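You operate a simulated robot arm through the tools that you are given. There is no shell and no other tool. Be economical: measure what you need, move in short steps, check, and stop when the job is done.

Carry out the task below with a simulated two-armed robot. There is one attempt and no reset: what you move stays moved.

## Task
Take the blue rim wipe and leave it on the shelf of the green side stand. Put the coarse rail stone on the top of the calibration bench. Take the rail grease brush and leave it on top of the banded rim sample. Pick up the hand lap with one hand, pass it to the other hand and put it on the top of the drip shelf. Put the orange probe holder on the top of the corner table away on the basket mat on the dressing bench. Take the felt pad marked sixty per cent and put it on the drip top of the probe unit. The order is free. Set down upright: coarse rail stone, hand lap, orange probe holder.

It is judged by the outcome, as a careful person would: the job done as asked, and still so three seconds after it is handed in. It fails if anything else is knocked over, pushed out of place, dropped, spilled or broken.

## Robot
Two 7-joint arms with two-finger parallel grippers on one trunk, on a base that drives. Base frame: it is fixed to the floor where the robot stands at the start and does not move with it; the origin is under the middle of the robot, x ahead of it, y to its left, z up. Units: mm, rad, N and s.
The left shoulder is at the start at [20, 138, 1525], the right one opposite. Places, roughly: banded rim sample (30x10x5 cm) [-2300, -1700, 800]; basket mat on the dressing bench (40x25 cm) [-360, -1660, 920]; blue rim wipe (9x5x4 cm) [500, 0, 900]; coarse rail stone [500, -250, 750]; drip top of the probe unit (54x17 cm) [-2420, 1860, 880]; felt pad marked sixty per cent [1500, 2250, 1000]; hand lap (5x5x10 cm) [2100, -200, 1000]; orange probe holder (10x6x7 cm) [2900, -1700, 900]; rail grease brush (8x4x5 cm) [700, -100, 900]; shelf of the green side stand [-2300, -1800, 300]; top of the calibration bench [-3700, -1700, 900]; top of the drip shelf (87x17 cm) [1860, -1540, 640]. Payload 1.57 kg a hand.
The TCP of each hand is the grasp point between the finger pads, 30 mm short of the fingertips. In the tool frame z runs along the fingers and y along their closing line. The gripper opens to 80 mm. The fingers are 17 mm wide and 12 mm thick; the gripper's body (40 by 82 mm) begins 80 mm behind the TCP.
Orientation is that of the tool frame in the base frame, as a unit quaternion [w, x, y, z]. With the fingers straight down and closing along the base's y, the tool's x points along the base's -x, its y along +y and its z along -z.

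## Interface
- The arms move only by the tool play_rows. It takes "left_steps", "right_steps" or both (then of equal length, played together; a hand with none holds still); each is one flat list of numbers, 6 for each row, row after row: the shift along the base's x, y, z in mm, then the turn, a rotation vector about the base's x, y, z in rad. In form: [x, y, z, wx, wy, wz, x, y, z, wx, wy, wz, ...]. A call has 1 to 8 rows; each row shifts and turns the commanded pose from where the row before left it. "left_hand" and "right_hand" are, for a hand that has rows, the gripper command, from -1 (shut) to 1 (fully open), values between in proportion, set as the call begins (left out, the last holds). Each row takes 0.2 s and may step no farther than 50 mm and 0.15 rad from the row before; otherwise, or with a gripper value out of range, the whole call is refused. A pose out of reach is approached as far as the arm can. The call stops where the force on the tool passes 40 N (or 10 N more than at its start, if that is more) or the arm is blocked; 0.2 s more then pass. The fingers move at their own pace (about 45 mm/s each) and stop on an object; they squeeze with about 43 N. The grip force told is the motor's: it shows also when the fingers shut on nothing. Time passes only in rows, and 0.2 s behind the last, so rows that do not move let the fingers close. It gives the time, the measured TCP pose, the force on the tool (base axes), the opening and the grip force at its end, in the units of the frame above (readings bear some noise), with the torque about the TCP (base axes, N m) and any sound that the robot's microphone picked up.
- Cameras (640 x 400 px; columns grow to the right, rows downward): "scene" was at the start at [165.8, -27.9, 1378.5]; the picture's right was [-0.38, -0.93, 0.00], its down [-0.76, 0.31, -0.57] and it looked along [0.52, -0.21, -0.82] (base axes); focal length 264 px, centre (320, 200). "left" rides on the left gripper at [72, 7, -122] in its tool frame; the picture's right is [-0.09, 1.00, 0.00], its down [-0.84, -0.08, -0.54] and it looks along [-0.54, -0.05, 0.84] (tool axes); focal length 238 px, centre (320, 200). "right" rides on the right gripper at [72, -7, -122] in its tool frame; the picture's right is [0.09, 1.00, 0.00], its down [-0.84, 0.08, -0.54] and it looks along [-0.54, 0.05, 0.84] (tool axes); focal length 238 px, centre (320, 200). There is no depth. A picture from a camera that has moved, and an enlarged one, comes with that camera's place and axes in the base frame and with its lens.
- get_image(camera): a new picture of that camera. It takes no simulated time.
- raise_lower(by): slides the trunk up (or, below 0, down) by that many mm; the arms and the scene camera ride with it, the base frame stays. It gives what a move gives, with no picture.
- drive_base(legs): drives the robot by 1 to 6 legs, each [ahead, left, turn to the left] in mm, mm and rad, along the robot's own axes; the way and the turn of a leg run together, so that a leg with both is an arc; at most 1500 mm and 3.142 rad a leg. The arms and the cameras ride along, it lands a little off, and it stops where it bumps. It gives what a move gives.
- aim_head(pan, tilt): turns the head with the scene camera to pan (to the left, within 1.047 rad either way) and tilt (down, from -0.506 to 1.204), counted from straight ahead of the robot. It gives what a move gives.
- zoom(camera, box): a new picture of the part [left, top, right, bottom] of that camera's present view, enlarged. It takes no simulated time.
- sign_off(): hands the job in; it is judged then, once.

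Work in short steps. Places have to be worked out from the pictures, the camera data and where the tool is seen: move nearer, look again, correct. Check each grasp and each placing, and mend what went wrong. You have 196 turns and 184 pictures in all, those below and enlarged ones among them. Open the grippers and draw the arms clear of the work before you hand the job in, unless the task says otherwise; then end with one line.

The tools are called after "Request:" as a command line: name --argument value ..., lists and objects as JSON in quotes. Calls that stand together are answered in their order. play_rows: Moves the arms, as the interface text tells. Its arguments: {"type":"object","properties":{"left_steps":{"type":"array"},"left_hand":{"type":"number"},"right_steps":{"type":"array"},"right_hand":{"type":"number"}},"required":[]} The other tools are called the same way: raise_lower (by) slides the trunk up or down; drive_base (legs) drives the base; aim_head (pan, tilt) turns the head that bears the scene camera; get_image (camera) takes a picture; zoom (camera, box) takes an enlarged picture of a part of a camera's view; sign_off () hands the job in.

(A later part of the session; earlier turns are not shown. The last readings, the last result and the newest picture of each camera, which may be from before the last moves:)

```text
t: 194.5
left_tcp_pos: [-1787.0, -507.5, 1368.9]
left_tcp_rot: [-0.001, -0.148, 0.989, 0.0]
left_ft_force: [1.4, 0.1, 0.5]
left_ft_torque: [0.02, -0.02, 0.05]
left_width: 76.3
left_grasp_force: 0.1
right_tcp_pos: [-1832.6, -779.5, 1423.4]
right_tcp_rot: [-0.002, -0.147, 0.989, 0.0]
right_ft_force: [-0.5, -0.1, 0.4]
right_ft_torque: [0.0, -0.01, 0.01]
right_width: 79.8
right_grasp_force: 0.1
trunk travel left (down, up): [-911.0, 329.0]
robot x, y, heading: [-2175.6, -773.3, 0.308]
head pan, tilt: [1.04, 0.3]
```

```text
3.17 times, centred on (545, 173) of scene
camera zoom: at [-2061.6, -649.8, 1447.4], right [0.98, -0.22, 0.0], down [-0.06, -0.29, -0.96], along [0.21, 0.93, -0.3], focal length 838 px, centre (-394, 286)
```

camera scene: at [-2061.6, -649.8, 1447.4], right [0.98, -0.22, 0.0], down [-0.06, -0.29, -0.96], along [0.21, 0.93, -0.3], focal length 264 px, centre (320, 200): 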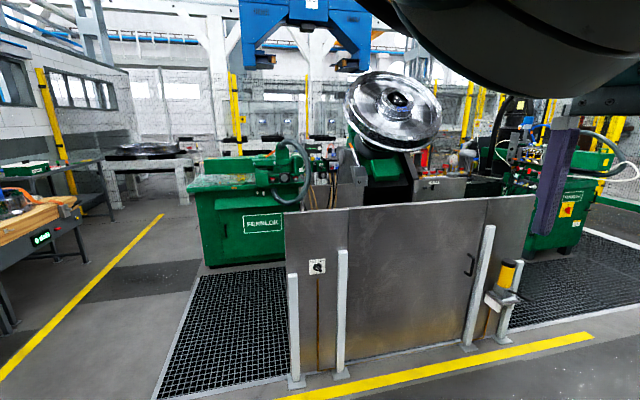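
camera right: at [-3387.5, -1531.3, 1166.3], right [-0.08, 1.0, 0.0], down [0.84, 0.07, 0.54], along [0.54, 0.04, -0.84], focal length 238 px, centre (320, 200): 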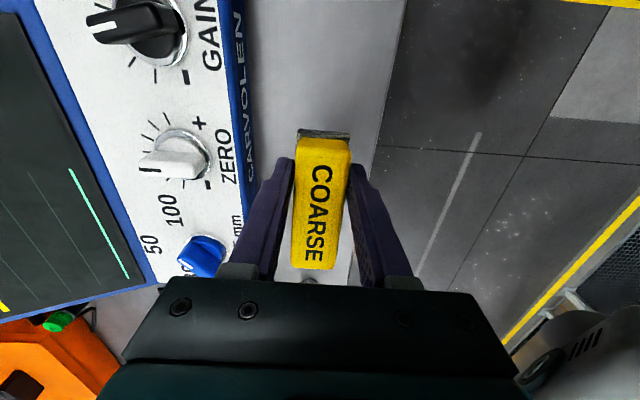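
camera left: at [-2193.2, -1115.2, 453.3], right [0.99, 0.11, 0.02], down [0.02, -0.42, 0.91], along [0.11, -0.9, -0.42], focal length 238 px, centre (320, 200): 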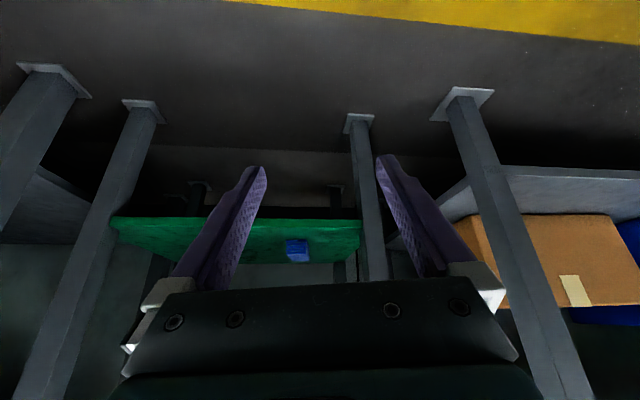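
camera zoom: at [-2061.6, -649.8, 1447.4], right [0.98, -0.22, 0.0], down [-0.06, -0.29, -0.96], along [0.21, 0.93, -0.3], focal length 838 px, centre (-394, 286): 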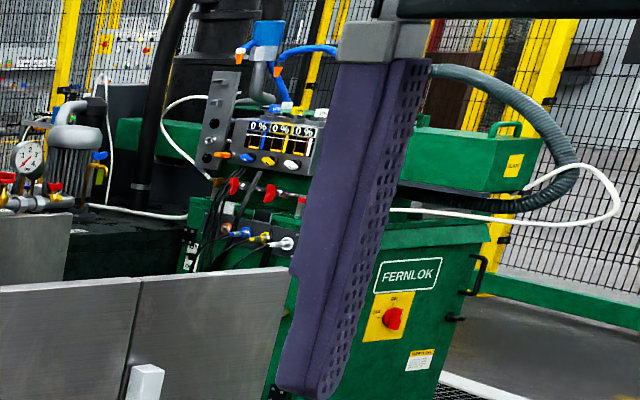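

I drive toward the right machine across the grate, stopping at about (300, 700), and look.

Request:
drive_base --legs '[[1000, 0, 0], [870, 0, 0], [0, 0, 0.6], [1100, 0, 0]]'

Request:
aim_head --pan 0 --tilt 0.3

Request:
get_image --camera "scene"

```text
t: 210.9
left_tcp_pos: [478.6, 1107.3, 1369.1]
left_tcp_rot: [-0.002, -0.436, 0.9, 0.0]
left_ft_force: [-0.4, 0.4, 0.6]
left_ft_torque: [-0.02, 0.02, 0.0]
left_width: 76.1
left_grasp_force: 0.0
right_tcp_pos: [597.0, 858.0, 1425.1]
right_tcp_rot: [-0.002, -0.436, 0.9, 0.001]
right_ft_force: [0.3, -0.1, -0.1]
right_ft_torque: [0.0, -0.01, -0.01]
right_width: 79.9
right_grasp_force: 0.0
trunk travel left (down, up): [-911.0, 329.0]
robot x, y, heading: [307.3, 667.9, 0.916]
head pan, tilt: [1.04, 0.3]
```

```text
t: 212.2
left_tcp_pos: [478.2, 1106.9, 1368.7]
left_tcp_rot: [-0.001, -0.436, 0.9, -0.001]
left_ft_force: [0.2, -0.7, -0.4]
left_ft_torque: [0.02, 0.0, 0.03]
left_width: 76.0
left_grasp_force: 0.1
right_tcp_pos: [597.1, 858.0, 1425.0]
right_tcp_rot: [-0.002, -0.435, 0.9, 0.0]
right_ft_force: [0.2, 1.4, 0.3]
right_ft_torque: [0.02, -0.01, -0.01]
right_width: 80.0
right_grasp_force: 0.0
trunk travel left (down, up): [-911.0, 329.0]
robot x, y, heading: [307.4, 666.9, 0.916]
head pan, tilt: [0.0, 0.3]
```

```text
106 pictures are left
camera scene: at [425.8, 820.4, 1447.4], right [0.79, -0.61, 0.0], down [-0.18, -0.23, -0.96], along [0.58, 0.76, -0.3], focal length 264 px, centre (320, 200)
```

scene: 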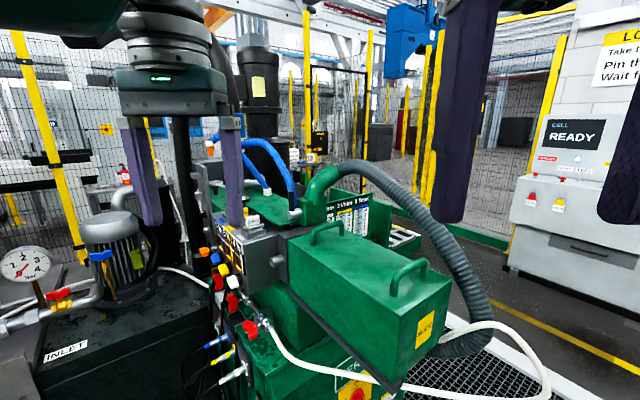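

Something white is racked behind the green box near the hose; I zoom.

Request:
zoom --camera "scene" --box '[280, 150, 460, 270]'

```text
3.33 times, centred on (370, 210) of scene
camera zoom: at [425.8, 820.4, 1447.4], right [0.79, -0.61, 0.0], down [-0.18, -0.23, -0.96], along [0.58, 0.76, -0.3], focal length 880 px, centre (153, 167)
```

zoom: 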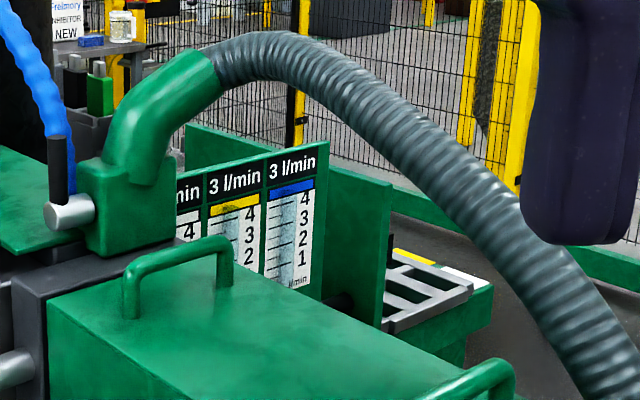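

The spot (1500, 2250) is hidden behind the hose elbow. I go around to the right side of the machine to see it.

Request:
drive_base --legs '[[0, 0, -0.916], [1200, -120, 0], [0, 0, 1.6]]'

Request:
get_image --camera "scene"

```text
t: 224.4
left_tcp_pos: [1357.3, 995.4, 1368.5]
left_tcp_rot: [-0.001, -0.704, 0.71, -0.001]
left_ft_force: [1.3, 0.0, -0.4]
left_ft_torque: [0.0, 0.01, 0.03]
left_width: 75.9
left_grasp_force: 0.1
right_tcp_pos: [1602.1, 870.4, 1424.4]
right_tcp_rot: [-0.002, -0.703, 0.711, 0.0]
right_ft_force: [-0.2, 0.4, 0.5]
right_ft_torque: [-0.01, -0.02, 0.01]
right_width: 80.1
right_grasp_force: 0.0
trunk travel left (down, up): [-911.0, 329.0]
robot x, y, heading: [1487.2, 545.5, 1.578]
head pan, tilt: [0.0, 0.3]
```

```text
104 pictures are left
camera scene: at [1488.9, 737.5, 1447.4], right [1.0, 0.01, 0.0], down [0.0, -0.3, -0.96], along [-0.01, 0.96, -0.3], focal length 264 px, centre (320, 200)
```

scene: 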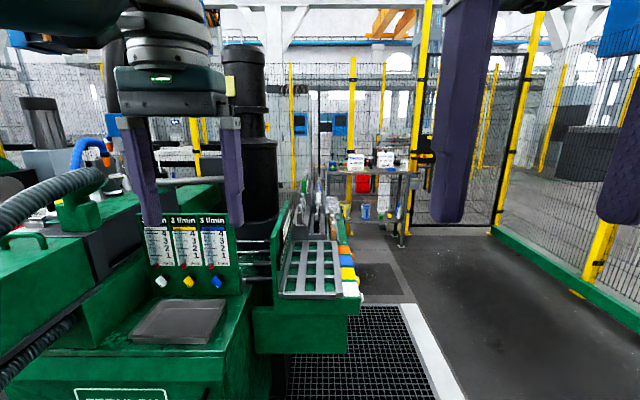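

The rack with coloured pads is ahead. I zoom.

Request:
zoom --camera "scene" --box '[255, 160, 425, 310]'

```text
2.67 times, centred on (340, 235) of scene
camera zoom: at [1488.9, 737.5, 1447.4], right [1.0, 0.01, 0.0], down [0.0, -0.3, -0.96], along [-0.01, 0.96, -0.3], focal length 704 px, centre (267, 107)
```

zoom: 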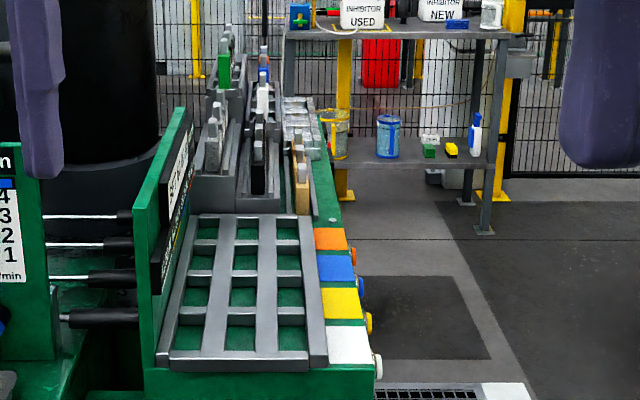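

The pads stand in holders on the long cart; I go to its right side and face it (-x).

Request:
drive_base --legs '[[0, -700, 0], [1450, 0, 0], [0, 0, 1.563]]'

Request:
aim_head --pan -0.1 --tilt 0.6

Request:
get_image --camera "scene"

```text
t: 238.9
left_tcp_pos: [1748.0, 1874.9, 1368.8]
left_tcp_rot: [0.0, 1.0, -0.009, 0.002]
left_ft_force: [-0.1, 0.1, 0.4]
left_ft_torque: [0.0, 0.0, 0.01]
left_width: 75.7
left_grasp_force: 0.0
right_tcp_pos: [1874.2, 2119.3, 1424.3]
right_tcp_rot: [0.001, 1.0, -0.009, 0.002]
right_ft_force: [-0.2, 0.2, -0.3]
right_ft_torque: [0.01, 0.01, 0.0]
right_width: 80.0
right_grasp_force: 0.2
trunk travel left (down, up): [-911.0, 329.0]
robot x, y, heading: [2197.4, 2006.0, 3.138]
head pan, tilt: [0.0, 0.3]
```

```text
t: 239.7
left_tcp_pos: [1747.4, 1875.0, 1369.4]
left_tcp_rot: [0.0, 1.0, -0.008, 0.001]
left_ft_force: [-0.6, -0.1, 0.3]
left_ft_torque: [-0.01, -0.05, -0.02]
left_width: 76.3
left_grasp_force: 0.1
right_tcp_pos: [1874.6, 2119.2, 1424.8]
right_tcp_rot: [0.0, 1.0, -0.009, 0.001]
right_ft_force: [-0.7, 0.9, 0.0]
right_ft_torque: [0.01, 0.0, 0.01]
right_width: 79.7
right_grasp_force: 0.0
trunk travel left (down, up): [-911.0, 329.0]
robot x, y, heading: [2196.7, 2006.7, 3.146]
head pan, tilt: [-0.099, 0.6]
```

```text
102 pictures are left
camera scene: at [2011.1, 2013.8, 1420.0], right [0.1, 0.99, 0.0], down [0.56, -0.06, -0.83], along [-0.82, 0.08, -0.56], focal length 264 px, centre (320, 200)
```

scene: 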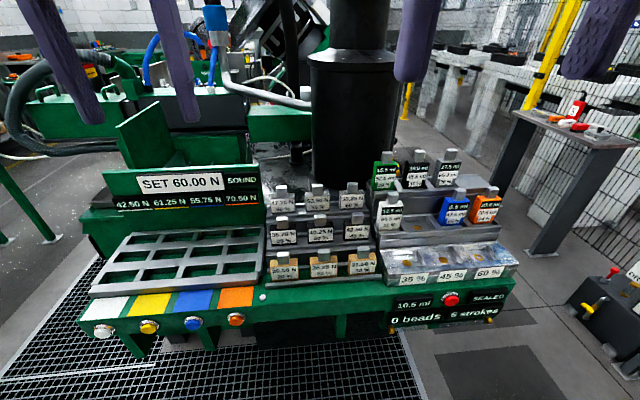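

Request:
zoom --camera "scene" --box '[360, 140, 530, 300]'

Request:
zoom --camera "scene" --box '[250, 160, 400, 290]'

```text
2.50 times, centred on (445, 220) of scene
camera zoom: at [2011.1, 2013.8, 1420.0], right [0.1, 0.99, 0.0], down [0.56, -0.06, -0.83], along [-0.82, 0.08, -0.56], focal length 660 px, centre (8, 150)
```

zoom: 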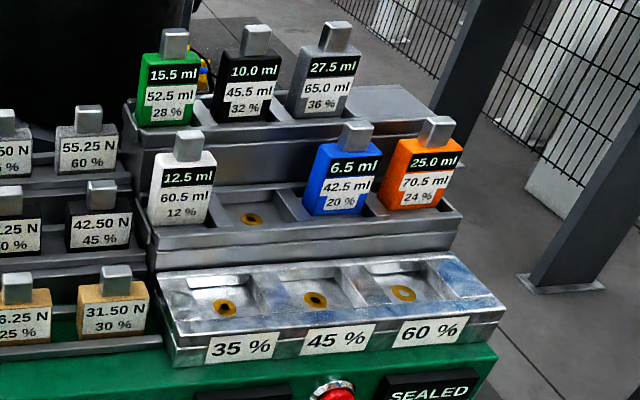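

```text
3.08 times, centred on (325, 225) of scene
camera zoom: at [2011.1, 2013.8, 1420.0], right [0.1, 0.99, 0.0], down [0.56, -0.06, -0.83], along [-0.82, 0.08, -0.56], focal length 812 px, centre (305, 123)
```

zoom: 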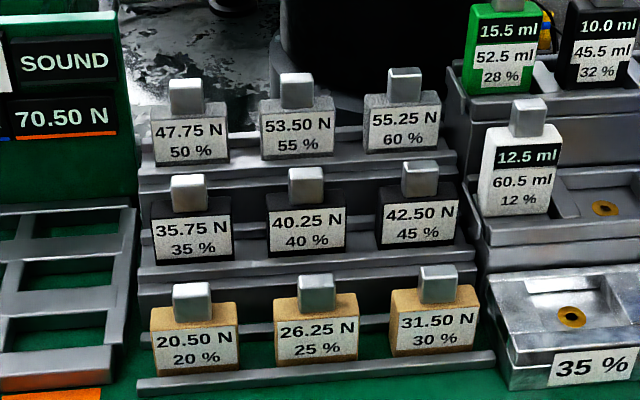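

The felt pad "55.25 N / 60 %" is at the right end of the rear tier of the left rack, with a metal knob on top. I pull the left hand back and move closer for triangulation.

Request:
play_rows --left_steps '[40, -20, 0, 0, 0, 0, 40, -20, 0, 0, 0, 0, 40, -20, 0, 0, 0, 0]'

Request:
drive_base --legs '[[250, -40, 0]]'

Request:
aim_head --pan -0.2 --tilt 0.8

Request:
get_image --camera "scene"

Request:
get_image --camera "right"

```text
t: 240.5
left_tcp_pos: [1779.2, 1782.9, 1351.5]
left_tcp_rot: [0.001, 1.0, -0.008, 0.001]
left_ft_force: [-0.3, -0.3, -0.6]
left_ft_torque: [0.01, 0.0, -0.01]
left_width: 75.9
left_grasp_force: 0.1
left hand out of reach, approached as far as the arm can: row 1, 2, 3
right_tcp_pos: [1874.4, 2118.7, 1423.8]
right_tcp_rot: [0.001, 1.0, -0.009, 0.001]
right_ft_force: [0.5, 0.2, 0.3]
right_ft_torque: [0.01, 0.01, 0.0]
right_width: 79.8
right_grasp_force: 0.1
trunk travel left (down, up): [-911.0, 329.0]
robot x, y, heading: [2197.8, 2005.7, 3.14]
head pan, tilt: [-0.099, 0.6]
```

```text
t: 242.3
left_tcp_pos: [1531.1, 1826.3, 1351.3]
left_tcp_rot: [0.001, 1.0, -0.01, 0.001]
left_ft_force: [-0.7, 0.9, 0.4]
left_ft_torque: [-0.01, 0.01, -0.05]
left_width: 75.9
left_grasp_force: 0.0
right_tcp_pos: [1627.8, 2161.9, 1423.2]
right_tcp_rot: [0.001, 1.0, -0.01, 0.002]
right_ft_force: [-0.4, -0.2, -0.1]
right_ft_torque: [0.01, 0.0, 0.03]
right_width: 79.9
right_grasp_force: 0.0
trunk travel left (down, up): [-911.0, 329.0]
robot x, y, heading: [1952.0, 2046.9, 3.134]
head pan, tilt: [-0.099, 0.6]
```

```text
t: 243.1
left_tcp_pos: [1530.7, 1826.4, 1350.7]
left_tcp_rot: [0.0, 1.0, -0.01, 0.001]
left_ft_force: [0.0, 0.0, 0.0]
left_ft_torque: [0.01, 0.0, -0.01]
left_width: 76.1
left_grasp_force: 0.1
right_tcp_pos: [1627.7, 2160.9, 1425.0]
right_tcp_rot: [0.001, 1.0, -0.01, 0.001]
right_ft_force: [0.2, 0.7, 0.2]
right_ft_torque: [0.04, -0.02, 0.0]
right_width: 80.0
right_grasp_force: 0.1
trunk travel left (down, up): [-911.0, 329.0]
robot x, y, heading: [1955.2, 2048.2, 3.137]
head pan, tilt: [-0.201, 0.799]
```

```text
99 pictures are left
camera scene: at [1772.9, 2063.1, 1403.1], right [0.2, 0.98, 0.0], down [0.7, -0.15, -0.7], along [-0.68, 0.14, -0.72], focal length 264 px, centre (320, 200)
```

scene: 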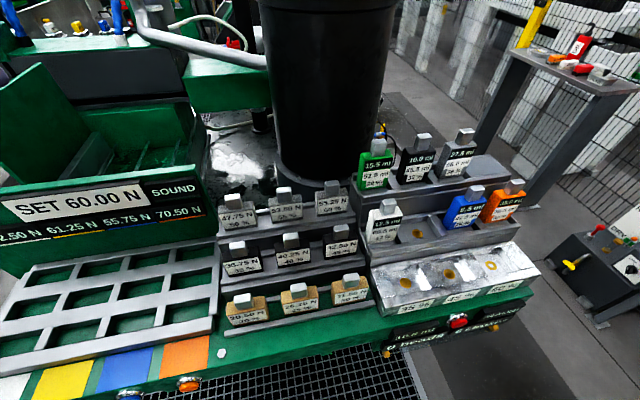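

```text
98 pictures are left
camera right: at [1698.0, 2166.1, 1547.0], right [0.07, -1.0, 0.0], down [-0.84, -0.06, 0.54], along [-0.54, -0.04, -0.84], focal length 238 px, centre (320, 200)
```

right: 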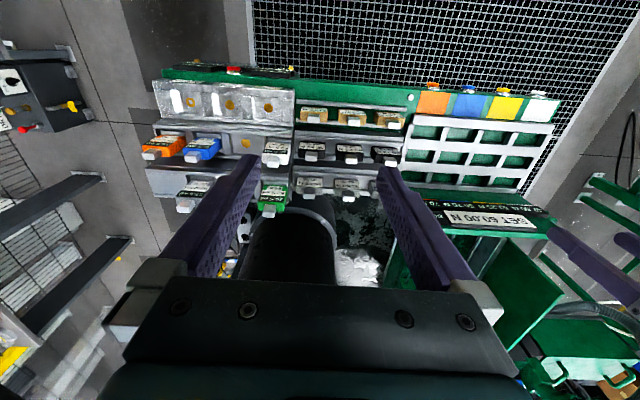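

The pad is near (1400, 2170), knob z ≈ 1030–1060, right in front of the black cylinder, so I will approach with a forward-tilted hand. I lower the trunk here, tuck the left hand, tilt the right hand and look again.

Request:
raise_lower --by -200

Request:
play_rows --left_steps '[40, 0, 30, 0, 0, 0, 40, 0, 30, 0, 0, 0, 40, 0, 30, 0, 0, 0, 0, 0, 30, 0, 0, 0]' --right_steps '[0, 0, 0, 0, 0.13, 0, 0, 0, 0, 0, 0.13, 0, 0, 0, 0, 0, 0.13, 0, 0, 0, 0, 0, 0.13, 0]' --right_hand 0.3

Request:
get_image --camera "right"

Request:
get_image --camera "scene"

```text
t: 245.2
left_tcp_pos: [1530.5, 1826.7, 1150.2]
left_tcp_rot: [0.001, 1.0, -0.01, 0.0]
left_ft_force: [-0.2, 0.4, 0.9]
left_ft_torque: [0.01, 0.0, 0.01]
left_width: 76.1
left_grasp_force: 0.0
right_tcp_pos: [1626.6, 2160.8, 1224.2]
right_tcp_rot: [0.001, 1.0, -0.011, 0.002]
right_ft_force: [0.5, -0.9, 0.6]
right_ft_torque: [0.01, 0.0, 0.0]
right_width: 80.0
right_grasp_force: 0.0
trunk travel left (down, up): [-711.0, 529.0]
robot x, y, heading: [1951.4, 2045.6, 3.136]
head pan, tilt: [-0.201, 0.799]
```

```text
t: 246.4
left_tcp_pos: [1613.7, 1750.7, 1238.0]
left_tcp_rot: [-0.001, 0.999, -0.016, 0.044]
left_ft_force: [0.5, -0.3, -0.1]
left_ft_torque: [-0.02, 0.0, -0.01]
left_width: 76.0
left_grasp_force: 0.2
left hand out of reach, approached as far as the arm can: row 1, 2, 3
right_tcp_pos: [1633.8, 2168.9, 1196.5]
right_tcp_rot: [-0.029, 0.976, -0.009, -0.216]
right_ft_force: [0.0, -0.2, 0.5]
right_ft_torque: [0.01, 0.01, 0.01]
right_width: 51.9
right_grasp_force: 0.0
trunk travel left (down, up): [-711.0, 529.0]
robot x, y, heading: [1950.0, 2047.9, 3.131]
head pan, tilt: [-0.201, 0.799]
stopped in row 4 (left hand): the arm was blocked; the commanded pose is now the measured one
```

```text
97 pictures are left
camera right: at [1749.8, 2167.5, 1278.2], right [0.05, -0.99, -0.09], down [-0.53, -0.11, 0.84], along [-0.85, 0.0, -0.53], focal length 238 px, centre (320, 200)
```

right: 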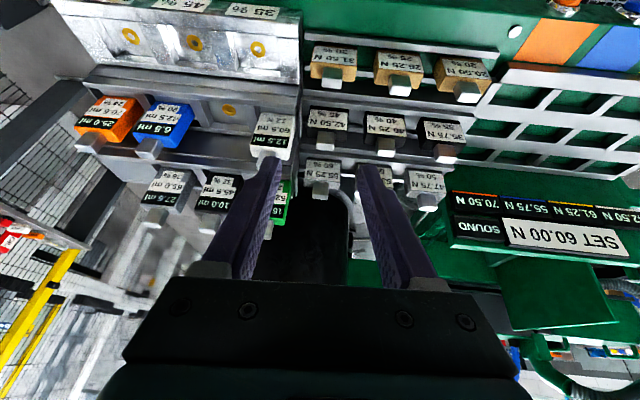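

```text
96 pictures are left
camera scene: at [1773.0, 2063.2, 1203.0], right [0.2, 0.98, 0.0], down [0.7, -0.15, -0.7], along [-0.68, 0.14, -0.72], focal length 264 px, centre (320, 200)
```

scene: 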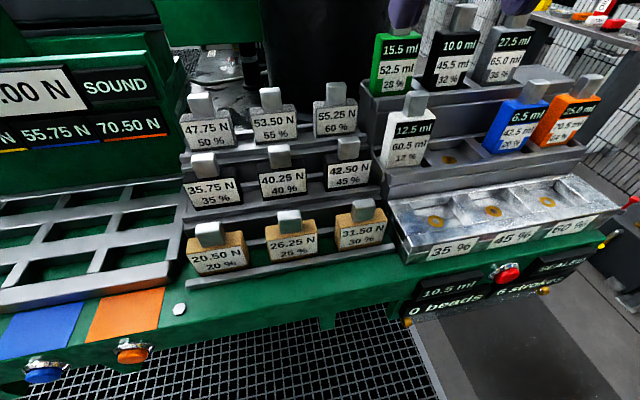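

Knob centre triangulates to (1378, 2172, 1021). I raise the left hand for clearance, drive 180 mm ahead, and view again.

Request:
play_rows --left_steps '[0, 0, 45, 0, 0, 0, 0, 0, 45, 0, 0, 0]'

Request:
drive_base --legs '[[180, 0, 0]]'

Request:
get_image --camera "right"

Request:
get_image --camera "scene"

```text
t: 247.0
left_tcp_pos: [1632.9, 1755.3, 1222.5]
left_tcp_rot: [-0.001, 0.986, -0.024, 0.165]
left_ft_force: [-0.4, 0.2, -0.6]
left_ft_torque: [-0.02, -0.03, -0.02]
left_width: 76.1
left_grasp_force: 0.1
right_tcp_pos: [1634.4, 2169.2, 1196.5]
right_tcp_rot: [-0.029, 0.976, -0.009, -0.216]
right_ft_force: [-0.1, 0.0, 0.9]
right_ft_torque: [0.02, -0.04, 0.01]
right_width: 51.9
right_grasp_force: 0.1
trunk travel left (down, up): [-711.0, 529.0]
robot x, y, heading: [1951.7, 2049.4, 3.139]
head pan, tilt: [-0.201, 0.799]
stopped in row 2 (left hand): the arm was blocked; the commanded pose is now the measured one
```

```text
t: 248.5
left_tcp_pos: [1453.8, 1757.6, 1224.3]
left_tcp_rot: [-0.001, 0.986, -0.026, 0.166]
left_ft_force: [-0.4, 0.0, 0.6]
left_ft_torque: [-0.02, -0.02, 0.0]
left_width: 76.0
left_grasp_force: 0.1
right_tcp_pos: [1457.6, 2171.2, 1196.0]
right_tcp_rot: [-0.03, 0.976, -0.01, -0.217]
right_ft_force: [0.7, -0.4, -0.8]
right_ft_torque: [-0.03, 0.01, 0.01]
right_width: 52.1
right_grasp_force: 0.1
trunk travel left (down, up): [-711.0, 529.0]
robot x, y, heading: [1775.1, 2050.9, 3.133]
head pan, tilt: [-0.201, 0.799]
```

```text
95 pictures are left
camera right: at [1573.7, 2169.4, 1278.1], right [0.05, -0.99, -0.09], down [-0.53, -0.1, 0.84], along [-0.85, 0.01, -0.53], focal length 238 px, centre (320, 200)
```

right: 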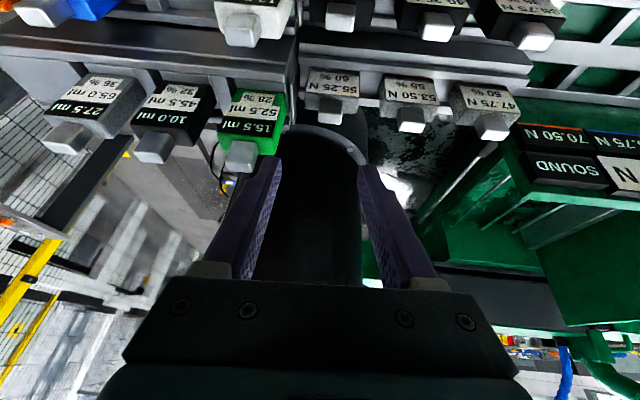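

```text
94 pictures are left
camera scene: at [1596.4, 2065.1, 1203.0], right [0.21, 0.98, 0.0], down [0.7, -0.15, -0.7], along [-0.68, 0.14, -0.72], focal length 264 px, centre (320, 200)
```

scene: 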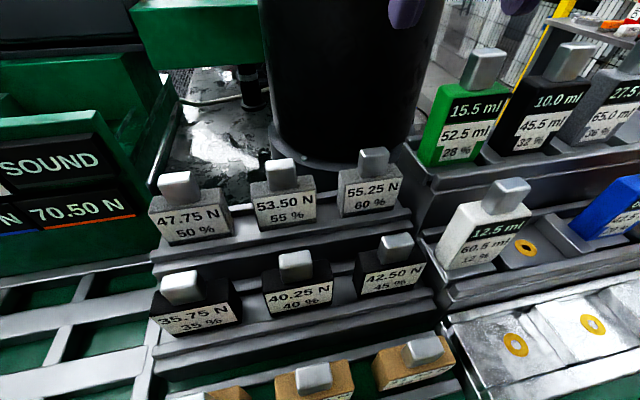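

Estimates agree: knob centre (1379, 2170, 1021). I descend along the tool axis to just above the knob.

Request:
play_rows --right_steps '[-15, 0, -35, 0, 0, 0, -15, 0, -35, 0, 0, 0, -14, -1, -30, 0, 0, 0]'

Request:
get_image --camera "right"

Request:
zoom --camera "scene" --box '[240, 60, 500, 222]'

```text
t: 249.3
left_tcp_pos: [1455.1, 1759.0, 1223.6]
left_tcp_rot: [0.0, 0.985, -0.027, 0.168]
left_ft_force: [0.1, 0.8, -0.3]
left_ft_torque: [0.0, 0.0, -0.01]
left_width: 76.1
left_grasp_force: 0.1
right_tcp_pos: [1414.5, 2173.0, 1095.2]
right_tcp_rot: [-0.03, 0.976, -0.01, -0.216]
right_ft_force: [-0.1, 0.3, 0.7]
right_ft_torque: [0.0, 0.03, 0.01]
right_width: 51.9
right_grasp_force: 0.1
trunk travel left (down, up): [-711.0, 529.0]
robot x, y, heading: [1774.5, 2051.2, 3.135]
head pan, tilt: [-0.201, 0.799]
```

```text
93 pictures are left
camera right: at [1529.2, 2170.2, 1175.9], right [0.05, -0.99, -0.09], down [-0.53, -0.11, 0.84], along [-0.85, 0.01, -0.53], focal length 238 px, centre (320, 200)
```

right: 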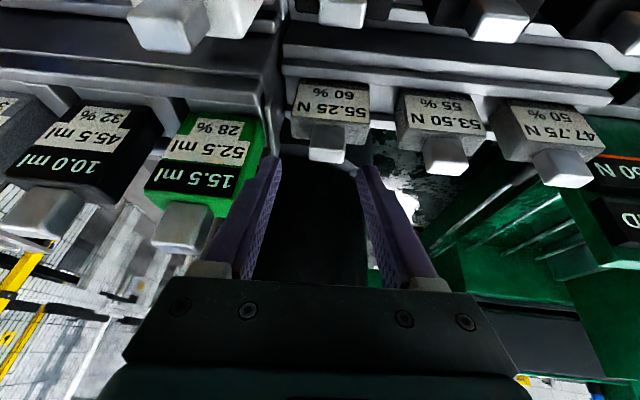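

```text
2.46 times, centred on (370, 141) of scene
camera zoom: at [1596.4, 2065.1, 1203.1], right [0.21, 0.98, 0.0], down [0.7, -0.15, -0.7], along [-0.68, 0.14, -0.72], focal length 650 px, centre (197, 345)
```

zoom: 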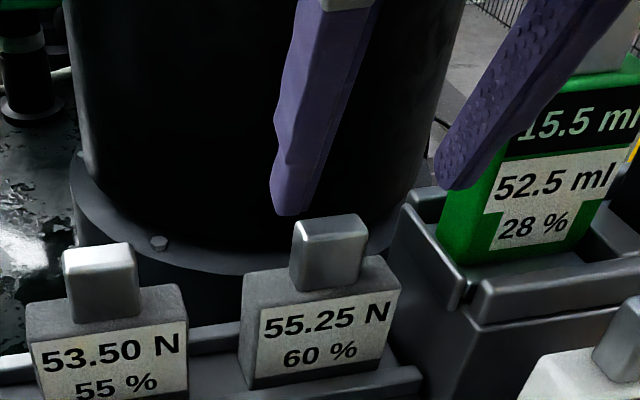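

Aligned. I narrow the opening slightly and advance to the knob.

Request:
play_rows --right_steps '[-13, -1, -27, 0, 0, 0, -13, -1, -26, 0, 0, 0]' --right_hand 0.15

Request:
zoom --camera "scene" --box '[240, 60, 500, 222]'

Request:
get_image --camera "right"

```text
t: 249.9
left_tcp_pos: [1455.6, 1757.6, 1224.1]
left_tcp_rot: [0.0, 0.986, -0.027, 0.167]
left_ft_force: [0.2, 0.7, 0.6]
left_ft_torque: [0.01, 0.0, -0.01]
left_width: 75.7
left_grasp_force: 0.0
right_tcp_pos: [1388.2, 2168.2, 1042.6]
right_tcp_rot: [-0.029, 0.976, -0.011, -0.217]
right_ft_force: [-0.5, -0.1, -0.2]
right_ft_torque: [-0.01, -0.01, 0.01]
right_width: 46.2
right_grasp_force: 0.0
trunk travel left (down, up): [-711.0, 529.0]
robot x, y, heading: [1777.4, 2049.9, 3.132]
head pan, tilt: [-0.201, 0.799]
```

```text
2.46 times, centred on (370, 141) of scene
camera zoom: at [1596.4, 2065.1, 1203.1], right [0.21, 0.98, 0.0], down [0.7, -0.15, -0.7], along [-0.68, 0.14, -0.72], focal length 650 px, centre (197, 345)
```

zoom: 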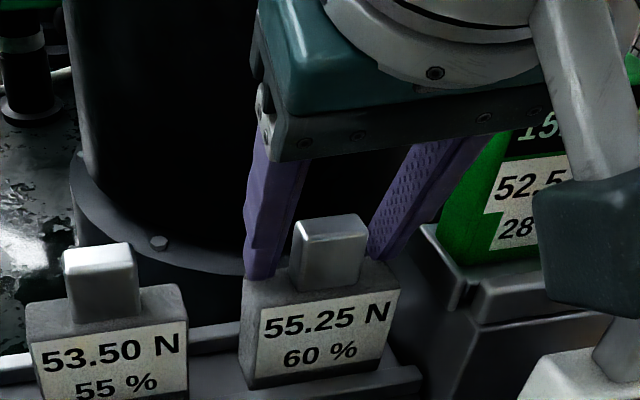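

```text
90 pictures are left
camera right: at [1503.6, 2166.3, 1123.8], right [0.05, -0.99, -0.09], down [-0.53, -0.1, 0.84], along [-0.85, 0.01, -0.53], focal length 238 px, centre (320, 200)
```

right: 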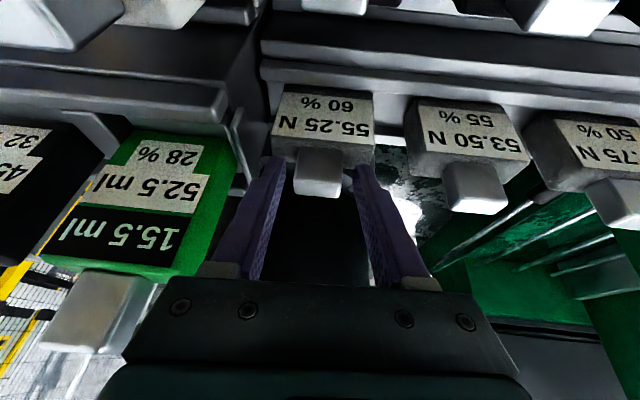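

Fingers straddle the knob. I close.

Request:
play_rows --right_steps '[0, 0, 0, 0, 0, 0, 0, 0, 0, 0, 0, 0, 0, 0, 0, 0, 0, 0, 0, 0, 0, 0, 0, 0]' --right_hand -1

Request:
zoom --camera "scene" --box '[240, 60, 500, 222]'

```text
t: 250.9
left_tcp_pos: [1454.4, 1757.8, 1224.0]
left_tcp_rot: [0.0, 0.986, -0.026, 0.167]
left_ft_force: [0.0, 0.2, 0.0]
left_ft_torque: [-0.02, -0.01, 0.01]
left_width: 76.2
left_grasp_force: 0.0
right_tcp_pos: [1387.2, 2167.1, 1043.0]
right_tcp_rot: [-0.029, 0.976, -0.011, -0.218]
right_ft_force: [0.4, -1.3, 5.0]
right_ft_torque: [-0.33, -0.05, 0.03]
right_width: 29.1
right_grasp_force: 39.0
trunk travel left (down, up): [-711.0, 529.0]
robot x, y, heading: [1779.4, 2048.6, 3.133]
head pan, tilt: [-0.201, 0.799]
```

```text
2.46 times, centred on (370, 141) of scene
camera zoom: at [1596.2, 2064.8, 1203.1], right [0.21, 0.98, 0.0], down [0.7, -0.15, -0.7], along [-0.68, 0.14, -0.72], focal length 650 px, centre (197, 345)
```

zoom: 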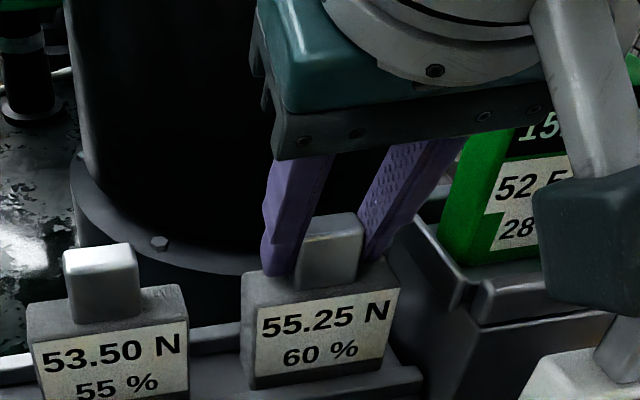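

Gripped at 29 mm. I lift straight up and check.

Request:
play_rows --right_steps '[0, 0, 20, 0, 0, 0, 0, 0, 30, 0, 0, 0, 5, 0, 40, 0, 0, 0, 10, 0, 40, 0, 0, 0]'

Request:
get_image --camera "right"

Request:
get_image --camera "scene"

```text
t: 251.9
left_tcp_pos: [1454.4, 1758.5, 1223.0]
left_tcp_rot: [0.0, 0.986, -0.027, 0.167]
left_ft_force: [-1.0, 0.8, -0.1]
left_ft_torque: [0.04, 0.0, 0.04]
left_width: 76.4
left_grasp_force: 0.0
right_tcp_pos: [1405.2, 2169.4, 1173.4]
right_tcp_rot: [-0.03, 0.976, -0.011, -0.216]
right_ft_force: [0.3, -0.2, -0.9]
right_ft_torque: [0.05, 0.02, 0.03]
right_width: 28.9
right_grasp_force: 38.6
trunk travel left (down, up): [-711.0, 529.0]
robot x, y, heading: [1774.1, 2046.5, 3.133]
head pan, tilt: [-0.201, 0.799]
```

```text
88 pictures are left
camera right: at [1520.9, 2166.9, 1255.5], right [0.05, -0.99, -0.09], down [-0.53, -0.11, 0.84], along [-0.84, 0.01, -0.53], focal length 238 px, centre (320, 200)
```

right: 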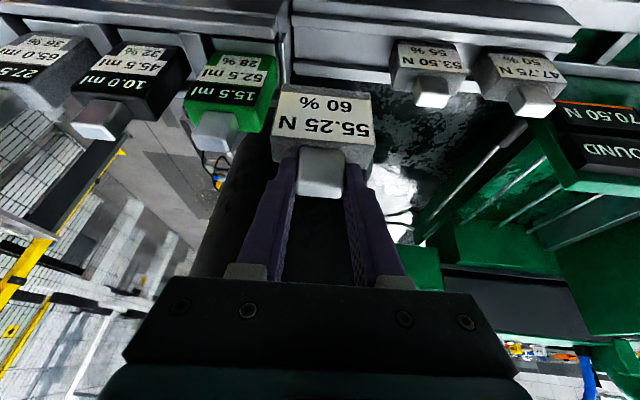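

```text
87 pictures are left
camera scene: at [1596.4, 2065.1, 1203.0], right [0.21, 0.98, 0.0], down [0.7, -0.15, -0.7], along [-0.68, 0.14, -0.72], focal length 264 px, centre (320, 200)
```

scene: 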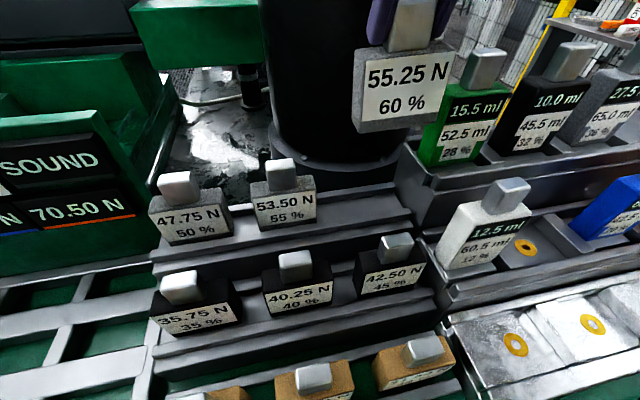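

The 60 % pad is held. I back out and drive around toward the probe unit.

Request:
drive_base --legs '[[-420, 0, 0], [0, 1500, 0], [950, 0, 0], [950, 0, 0], [700, 550, 0], [1000, 0, 0]]'

Request:
drive_base --legs '[[1000, 0, 0], [0, 0, -1.563], [600, 0, 0]]'

Request:
aim_head --pan 0 --tilt 0.4

Request:
get_image --camera "scene"

```text
t: 279.7
left_tcp_pos: [-1741.4, -291.7, 1224.8]
left_tcp_rot: [-0.002, 0.986, -0.018, 0.167]
left_ft_force: [-0.6, 0.3, 0.2]
left_ft_torque: [-0.01, -0.02, -0.01]
left_width: 76.1
left_grasp_force: 0.0
right_tcp_pos: [-1796.4, 118.5, 1173.9]
right_tcp_rot: [-0.028, 0.976, -0.004, -0.216]
right_ft_force: [-0.2, 0.2, -0.8]
right_ft_torque: [0.0, 0.0, 0.01]
right_width: 29.0
right_grasp_force: 38.7
trunk travel left (down, up): [-711.0, 529.0]
robot x, y, heading: [-1425.4, 2.9, -3.139]
head pan, tilt: [-0.201, 0.799]
```

```text
t: 292.0
left_tcp_pos: [-2785.3, 921.1, 1224.7]
left_tcp_rot: [-0.116, -0.69, 0.705, -0.12]
left_ft_force: [-0.6, 0.6, 0.1]
left_ft_torque: [-0.05, 0.0, 0.0]
left_width: 75.9
left_grasp_force: 0.0
right_tcp_pos: [-2376.8, 985.4, 1174.2]
right_tcp_rot: [-0.172, 0.694, -0.686, -0.135]
right_ft_force: [0.4, -0.4, -0.9]
right_ft_torque: [0.0, 0.0, 0.02]
right_width: 29.2
right_grasp_force: 38.8
trunk travel left (down, up): [-711.0, 529.0]
robot x, y, heading: [-2482.2, 607.9, 1.595]
head pan, tilt: [-0.201, 0.799]
```

```text
t: 292.8
left_tcp_pos: [-2785.8, 921.2, 1224.8]
left_tcp_rot: [-0.116, -0.69, 0.704, -0.121]
left_ft_force: [-0.5, -0.4, 0.2]
left_ft_torque: [0.02, 0.0, 0.02]
left_width: 75.8
left_grasp_force: 0.1
right_tcp_pos: [-2375.6, 983.8, 1172.7]
right_tcp_rot: [-0.172, 0.694, -0.686, -0.134]
right_ft_force: [0.1, -0.2, -1.4]
right_ft_torque: [0.02, 0.03, -0.02]
right_width: 29.1
right_grasp_force: 39.2
trunk travel left (down, up): [-711.0, 529.0]
robot x, y, heading: [-2485.1, 609.0, 1.594]
head pan, tilt: [0.0, 0.4]
```

```text
86 pictures are left
camera scene: at [-2489.6, 801.5, 1238.0], right [1.0, 0.02, 0.0], down [0.01, -0.39, -0.92], along [-0.02, 0.92, -0.39], focal length 264 px, centre (320, 200)
```

scene: 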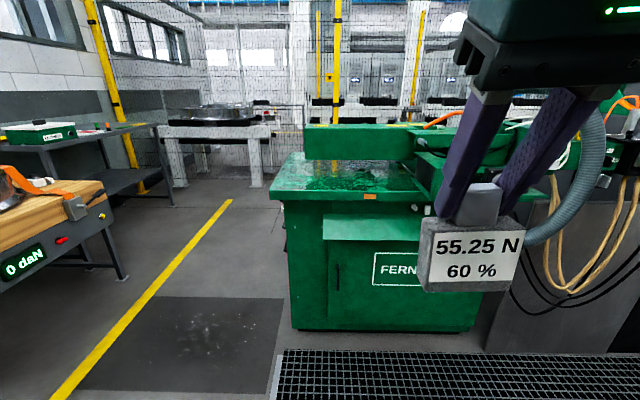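

The drip top is the wet plate left of the beam. I move closer and zoom in.

Request:
drive_base --legs '[[450, 0, -0.023]]'

Request:
aim_head --pan 0 --tilt 0.6

Request:
get_image --camera "scene"

```text
t: 295.6
left_tcp_pos: [-2794.1, 1380.4, 1224.1]
left_tcp_rot: [-0.116, -0.688, 0.706, -0.12]
left_ft_force: [-0.4, 0.7, 0.1]
left_ft_torque: [-0.02, 0.0, 0.0]
left_width: 76.2
left_grasp_force: 0.0
right_tcp_pos: [-2383.8, 1439.9, 1174.3]
right_tcp_rot: [-0.173, 0.691, -0.689, -0.134]
right_ft_force: [-0.6, 0.9, -1.7]
right_ft_torque: [-0.01, 0.01, 0.02]
right_width: 29.0
right_grasp_force: 38.4
trunk travel left (down, up): [-711.0, 529.0]
robot x, y, heading: [-2492.7, 1065.7, 1.589]
head pan, tilt: [0.0, 0.4]
```

```text
t: 296.3
left_tcp_pos: [-2791.9, 1379.0, 1224.6]
left_tcp_rot: [-0.116, -0.688, 0.706, -0.121]
left_ft_force: [-0.2, -0.8, -0.4]
left_ft_torque: [0.04, 0.02, -0.05]
left_width: 75.9
left_grasp_force: 0.0
right_tcp_pos: [-2384.0, 1439.9, 1174.0]
right_tcp_rot: [-0.173, 0.692, -0.688, -0.134]
right_ft_force: [-0.2, -0.1, -0.4]
right_ft_torque: [0.01, -0.01, -0.03]
right_width: 29.1
right_grasp_force: 39.1
trunk travel left (down, up): [-711.0, 529.0]
robot x, y, heading: [-2492.2, 1069.4, 1.589]
head pan, tilt: [0.0, 0.6]
```

```text
85 pictures are left
camera scene: at [-2498.1, 1253.9, 1220.0], right [1.0, 0.02, 0.0], down [0.01, -0.56, -0.83], along [-0.01, 0.83, -0.56], focal length 264 px, centre (320, 200)
```

scene: 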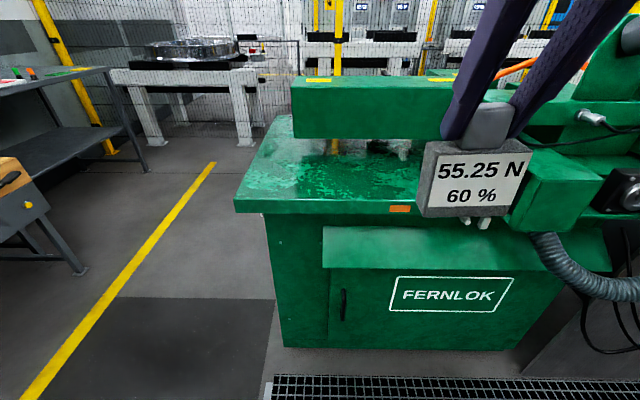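

Front edge is at y ≈ 1780. I shift left and closer to put the pad about 60 mm inside the edge, away from the beam.

Request:
drive_base --legs '[[320, 150, -0.018]]'

Request:
aim_head --pan -0.15 --tilt 0.85

Request:
get_image --camera "scene"

Request:
get_image --camera "right"

```text
t: 298.6
left_tcp_pos: [-2947.5, 1696.7, 1223.5]
left_tcp_rot: [-0.117, -0.683, 0.711, -0.119]
left_ft_force: [0.2, 0.5, 0.5]
left_ft_torque: [-0.02, 0.03, 0.0]
left_width: 75.9
left_grasp_force: 0.0
right_tcp_pos: [-2538.1, 1751.7, 1171.9]
right_tcp_rot: [0.173, -0.687, 0.693, 0.132]
right_ft_force: [-0.1, 0.1, -0.6]
right_ft_torque: [0.01, 0.05, 0.02]
right_width: 29.1
right_grasp_force: 38.5
trunk travel left (down, up): [-711.0, 529.0]
robot x, y, heading: [-2653.3, 1382.1, 1.578]
head pan, tilt: [0.0, 0.6]
```

```text
t: 299.4
left_tcp_pos: [-2947.0, 1698.3, 1223.6]
left_tcp_rot: [-0.117, -0.683, 0.711, -0.119]
left_ft_force: [0.8, -1.0, -0.4]
left_ft_torque: [0.0, 0.0, 0.01]
left_width: 75.9
left_grasp_force: 0.2
right_tcp_pos: [-2537.3, 1750.5, 1172.9]
right_tcp_rot: [0.173, -0.687, 0.693, 0.132]
right_ft_force: [0.1, -0.4, -1.1]
right_ft_torque: [-0.01, -0.04, -0.01]
right_width: 29.1
right_grasp_force: 38.6
trunk travel left (down, up): [-711.0, 529.0]
robot x, y, heading: [-2651.6, 1382.3, 1.579]
head pan, tilt: [-0.15, 0.85]
```

```text
84 pictures are left
camera scene: at [-2642.6, 1555.7, 1199.1], right [0.99, -0.14, 0.0], down [-0.11, -0.74, -0.66], along [0.1, 0.65, -0.75], focal length 264 px, centre (320, 200)
```

scene: 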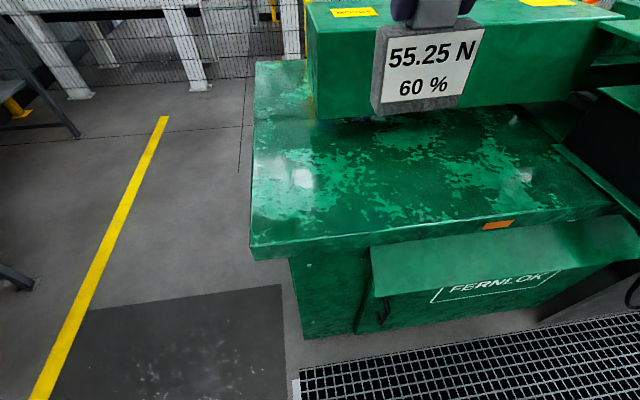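

```text
83 pictures are left
camera right: at [-2538.7, 1633.9, 1254.9], right [-0.99, -0.06, -0.09], down [-0.11, 0.53, 0.84], along [0.0, 0.84, -0.54], focal length 238 px, centre (320, 200)
```

right: 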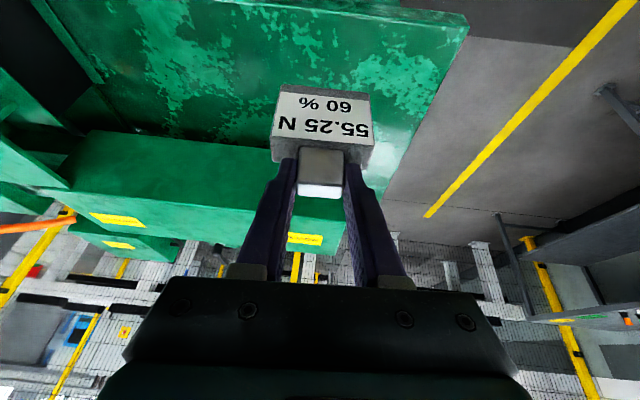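

Plate: z ≈ 879, front edge y ≈ 1755, beam far behind. I drive 75 mm closer, then bring the pad down to about (-2538, 1845).

Request:
drive_base --legs '[[75, 0, 0]]'

Request:
play_rows --right_steps '[0, 5, -40, 0, 0, 0, 0, 5, -40, 0, 0, 0, 0, 5, -40, 0, 0, 0, 0, 3, -40, 0, 0, 0, 0, 0, -20, 0, 0, 0]'

Request:
get_image --camera "scene"

```text
t: 300.4
left_tcp_pos: [-2947.9, 1773.5, 1225.3]
left_tcp_rot: [-0.118, -0.684, 0.71, -0.121]
left_ft_force: [-0.7, 0.0, -0.6]
left_ft_torque: [-0.04, 0.0, -0.01]
left_width: 76.0
left_grasp_force: 0.1
right_tcp_pos: [-2539.3, 1828.7, 1172.6]
right_tcp_rot: [0.173, -0.688, 0.692, 0.133]
right_ft_force: [-0.9, 0.4, -0.9]
right_ft_torque: [-0.01, -0.02, 0.02]
right_width: 29.0
right_grasp_force: 38.6
trunk travel left (down, up): [-711.0, 529.0]
robot x, y, heading: [-2654.8, 1453.3, 1.576]
head pan, tilt: [-0.15, 0.85]
```

```text
t: 301.6
left_tcp_pos: [-2947.9, 1774.6, 1224.6]
left_tcp_rot: [-0.118, -0.683, 0.711, -0.12]
left_ft_force: [-0.5, -0.4, -0.5]
left_ft_torque: [0.0, 0.01, 0.01]
left_width: 75.8
left_grasp_force: 0.0
right_tcp_pos: [-2537.0, 1845.2, 994.5]
right_tcp_rot: [0.173, -0.688, 0.692, 0.133]
right_ft_force: [-0.5, -0.3, -0.9]
right_ft_torque: [-0.01, 0.0, 0.01]
right_width: 29.1
right_grasp_force: 39.5
trunk travel left (down, up): [-711.0, 529.0]
robot x, y, heading: [-2655.6, 1458.6, 1.579]
head pan, tilt: [-0.15, 0.85]
```

```text
82 pictures are left
camera scene: at [-2643.0, 1633.0, 1199.0], right [0.99, -0.14, 0.0], down [-0.11, -0.74, -0.66], along [0.1, 0.65, -0.75], focal length 264 px, centre (320, 200)
```

scene: 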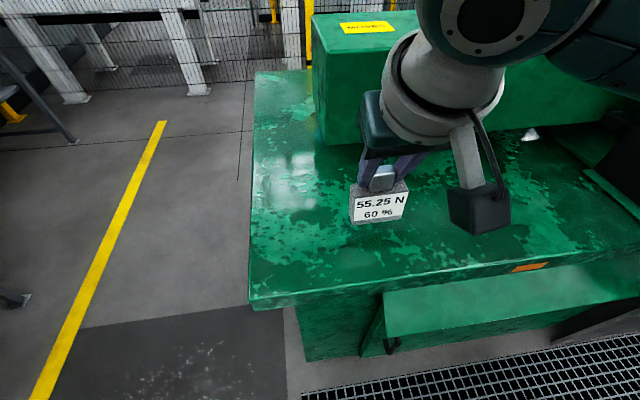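

Over the wet plate with space all round. I lower in small steps.

Request:
play_rows --right_steps '[0, 0, -12, 0, 0, 0, 0, 0, -8, 0, 0, 0]'

Request:
play_rows --right_steps '[0, 0, -5, 0, 0, 0, 0, 0, -4, 0, 0, 0]'

Request:
zoom --camera "scene" --box '[300, 130, 480, 250]'

```text
t: 302.2
left_tcp_pos: [-2947.7, 1773.7, 1223.5]
left_tcp_rot: [-0.117, -0.683, 0.711, -0.12]
left_ft_force: [-0.2, -0.4, -1.0]
left_ft_torque: [0.0, 0.03, 0.03]
left_width: 76.1
left_grasp_force: 0.1
right_tcp_pos: [-2537.3, 1845.2, 974.3]
right_tcp_rot: [0.173, -0.688, 0.692, 0.134]
right_ft_force: [-0.7, 0.1, -1.6]
right_ft_torque: [-0.03, -0.03, -0.01]
right_width: 29.0
right_grasp_force: 38.7
trunk travel left (down, up): [-711.0, 529.0]
robot x, y, heading: [-2651.5, 1453.0, 1.579]
head pan, tilt: [-0.15, 0.85]
```

```text
t: 302.8
left_tcp_pos: [-2948.1, 1774.5, 1224.7]
left_tcp_rot: [-0.118, -0.684, 0.71, -0.119]
left_ft_force: [0.6, 0.2, 0.9]
left_ft_torque: [0.03, -0.02, 0.0]
left_width: 76.0
left_grasp_force: 0.1
right_tcp_pos: [-2538.2, 1845.3, 964.3]
right_tcp_rot: [0.173, -0.687, 0.693, 0.133]
right_ft_force: [-0.3, -0.3, -1.0]
right_ft_torque: [-0.02, -0.01, 0.03]
right_width: 29.3
right_grasp_force: 38.8
trunk travel left (down, up): [-711.0, 529.0]
robot x, y, heading: [-2650.8, 1451.2, 1.576]
head pan, tilt: [-0.15, 0.85]
```

```text
3.33 times, centred on (390, 190) of scene
camera zoom: at [-2643.0, 1633.0, 1199.0], right [0.99, -0.14, 0.0], down [-0.11, -0.74, -0.66], along [0.1, 0.65, -0.75], focal length 880 px, centre (87, 233)
```

zoom: 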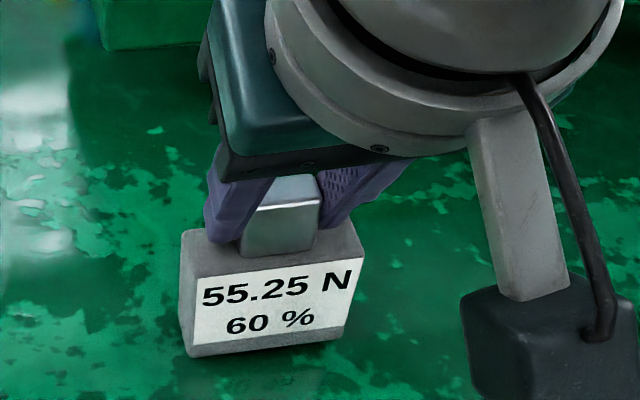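

Request:
play_rows --right_steps '[0, 0, -4, 0, 0, 0, 0, 0, -3, 0, 0, 0]'

Request:
play_rows --right_steps '[0, 0, -3, 0, 0, 0, 0, 0, -3, 0, 0, 0]'

```text
t: 303.4
left_tcp_pos: [-2946.9, 1774.2, 1225.1]
left_tcp_rot: [-0.116, -0.683, 0.711, -0.119]
left_ft_force: [0.3, -1.1, 0.1]
left_ft_torque: [-0.03, 0.01, 0.0]
left_width: 76.0
left_grasp_force: 0.1
right_tcp_pos: [-2536.8, 1848.4, 963.7]
right_tcp_rot: [0.176, -0.686, 0.693, 0.136]
right_ft_force: [5.1, -8.7, 35.6]
right_ft_torque: [-0.48, 0.64, 0.16]
right_width: 29.4
right_grasp_force: 38.8
trunk travel left (down, up): [-711.0, 529.0]
robot x, y, heading: [-2653.7, 1458.1, 1.577]
head pan, tilt: [-0.15, 0.85]
```

```text
t: 303.8
left_tcp_pos: [-2947.5, 1775.0, 1224.0]
left_tcp_rot: [-0.116, -0.683, 0.711, -0.121]
left_ft_force: [-0.1, -1.1, -0.7]
left_ft_torque: [-0.02, -0.01, -0.03]
left_width: 76.0
left_grasp_force: 0.1
right_tcp_pos: [-2537.7, 1849.1, 963.5]
right_tcp_rot: [0.177, -0.686, 0.692, 0.139]
right_ft_force: [3.2, -4.6, 17.4]
right_ft_torque: [-0.15, 0.27, 0.08]
right_width: 29.3
right_grasp_force: 39.3
trunk travel left (down, up): [-711.0, 529.0]
robot x, y, heading: [-2654.7, 1454.4, 1.577]
head pan, tilt: [-0.15, 0.85]
stopped in row 1 (right hand): the force on the tool passed its limit at 54 N (the readings are from after the stop); the commanded pose is now the measured one
```

Contact. I rise 1 mm, open, and withdraw along the tool axis.

Request:
play_rows --right_steps '[0, 0, 1, 0, 0, 0, 0, 0, 0, 0, 0, 0, 0, 0, 0, 0, 0, 0, 0, -5, 10, 0, 0, 0, 0, -15, 32, 0, 0, 0, 0, -15, 35, 0, 0, 0, 0, -10, 40, 0, 0, 0]' --right_hand 0.2

Request:
zoom --camera "scene" --box '[250, 110, 490, 260]'

```text
t: 305.4
left_tcp_pos: [-2946.9, 1773.5, 1223.8]
left_tcp_rot: [-0.115, -0.683, 0.711, -0.12]
left_ft_force: [0.5, 0.1, -0.5]
left_ft_torque: [0.02, 0.06, -0.01]
left_width: 75.9
left_grasp_force: 0.0
right_tcp_pos: [-2538.1, 1804.8, 1078.8]
right_tcp_rot: [0.176, -0.686, 0.693, 0.137]
right_ft_force: [0.2, 0.5, -0.3]
right_ft_torque: [-0.01, -0.01, 0.03]
right_width: 47.8
right_grasp_force: 0.0
trunk travel left (down, up): [-711.0, 529.0]
robot x, y, heading: [-2655.4, 1458.0, 1.579]
head pan, tilt: [-0.15, 0.85]
```

```text
2.67 times, centred on (370, 185) of scene
camera zoom: at [-2642.4, 1633.3, 1199.1], right [0.99, -0.15, 0.0], down [-0.11, -0.74, -0.66], along [0.1, 0.65, -0.75], focal length 704 px, centre (187, 240)
```

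zoom: 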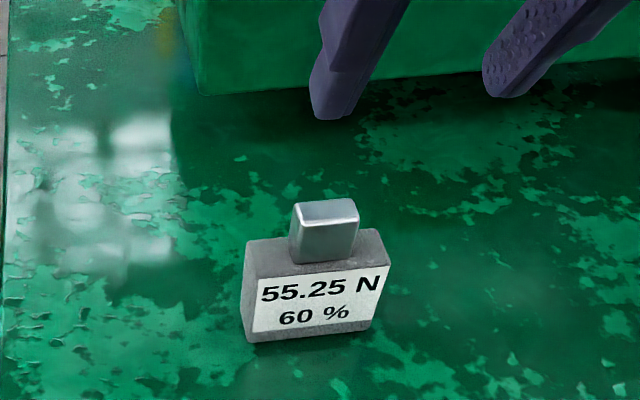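

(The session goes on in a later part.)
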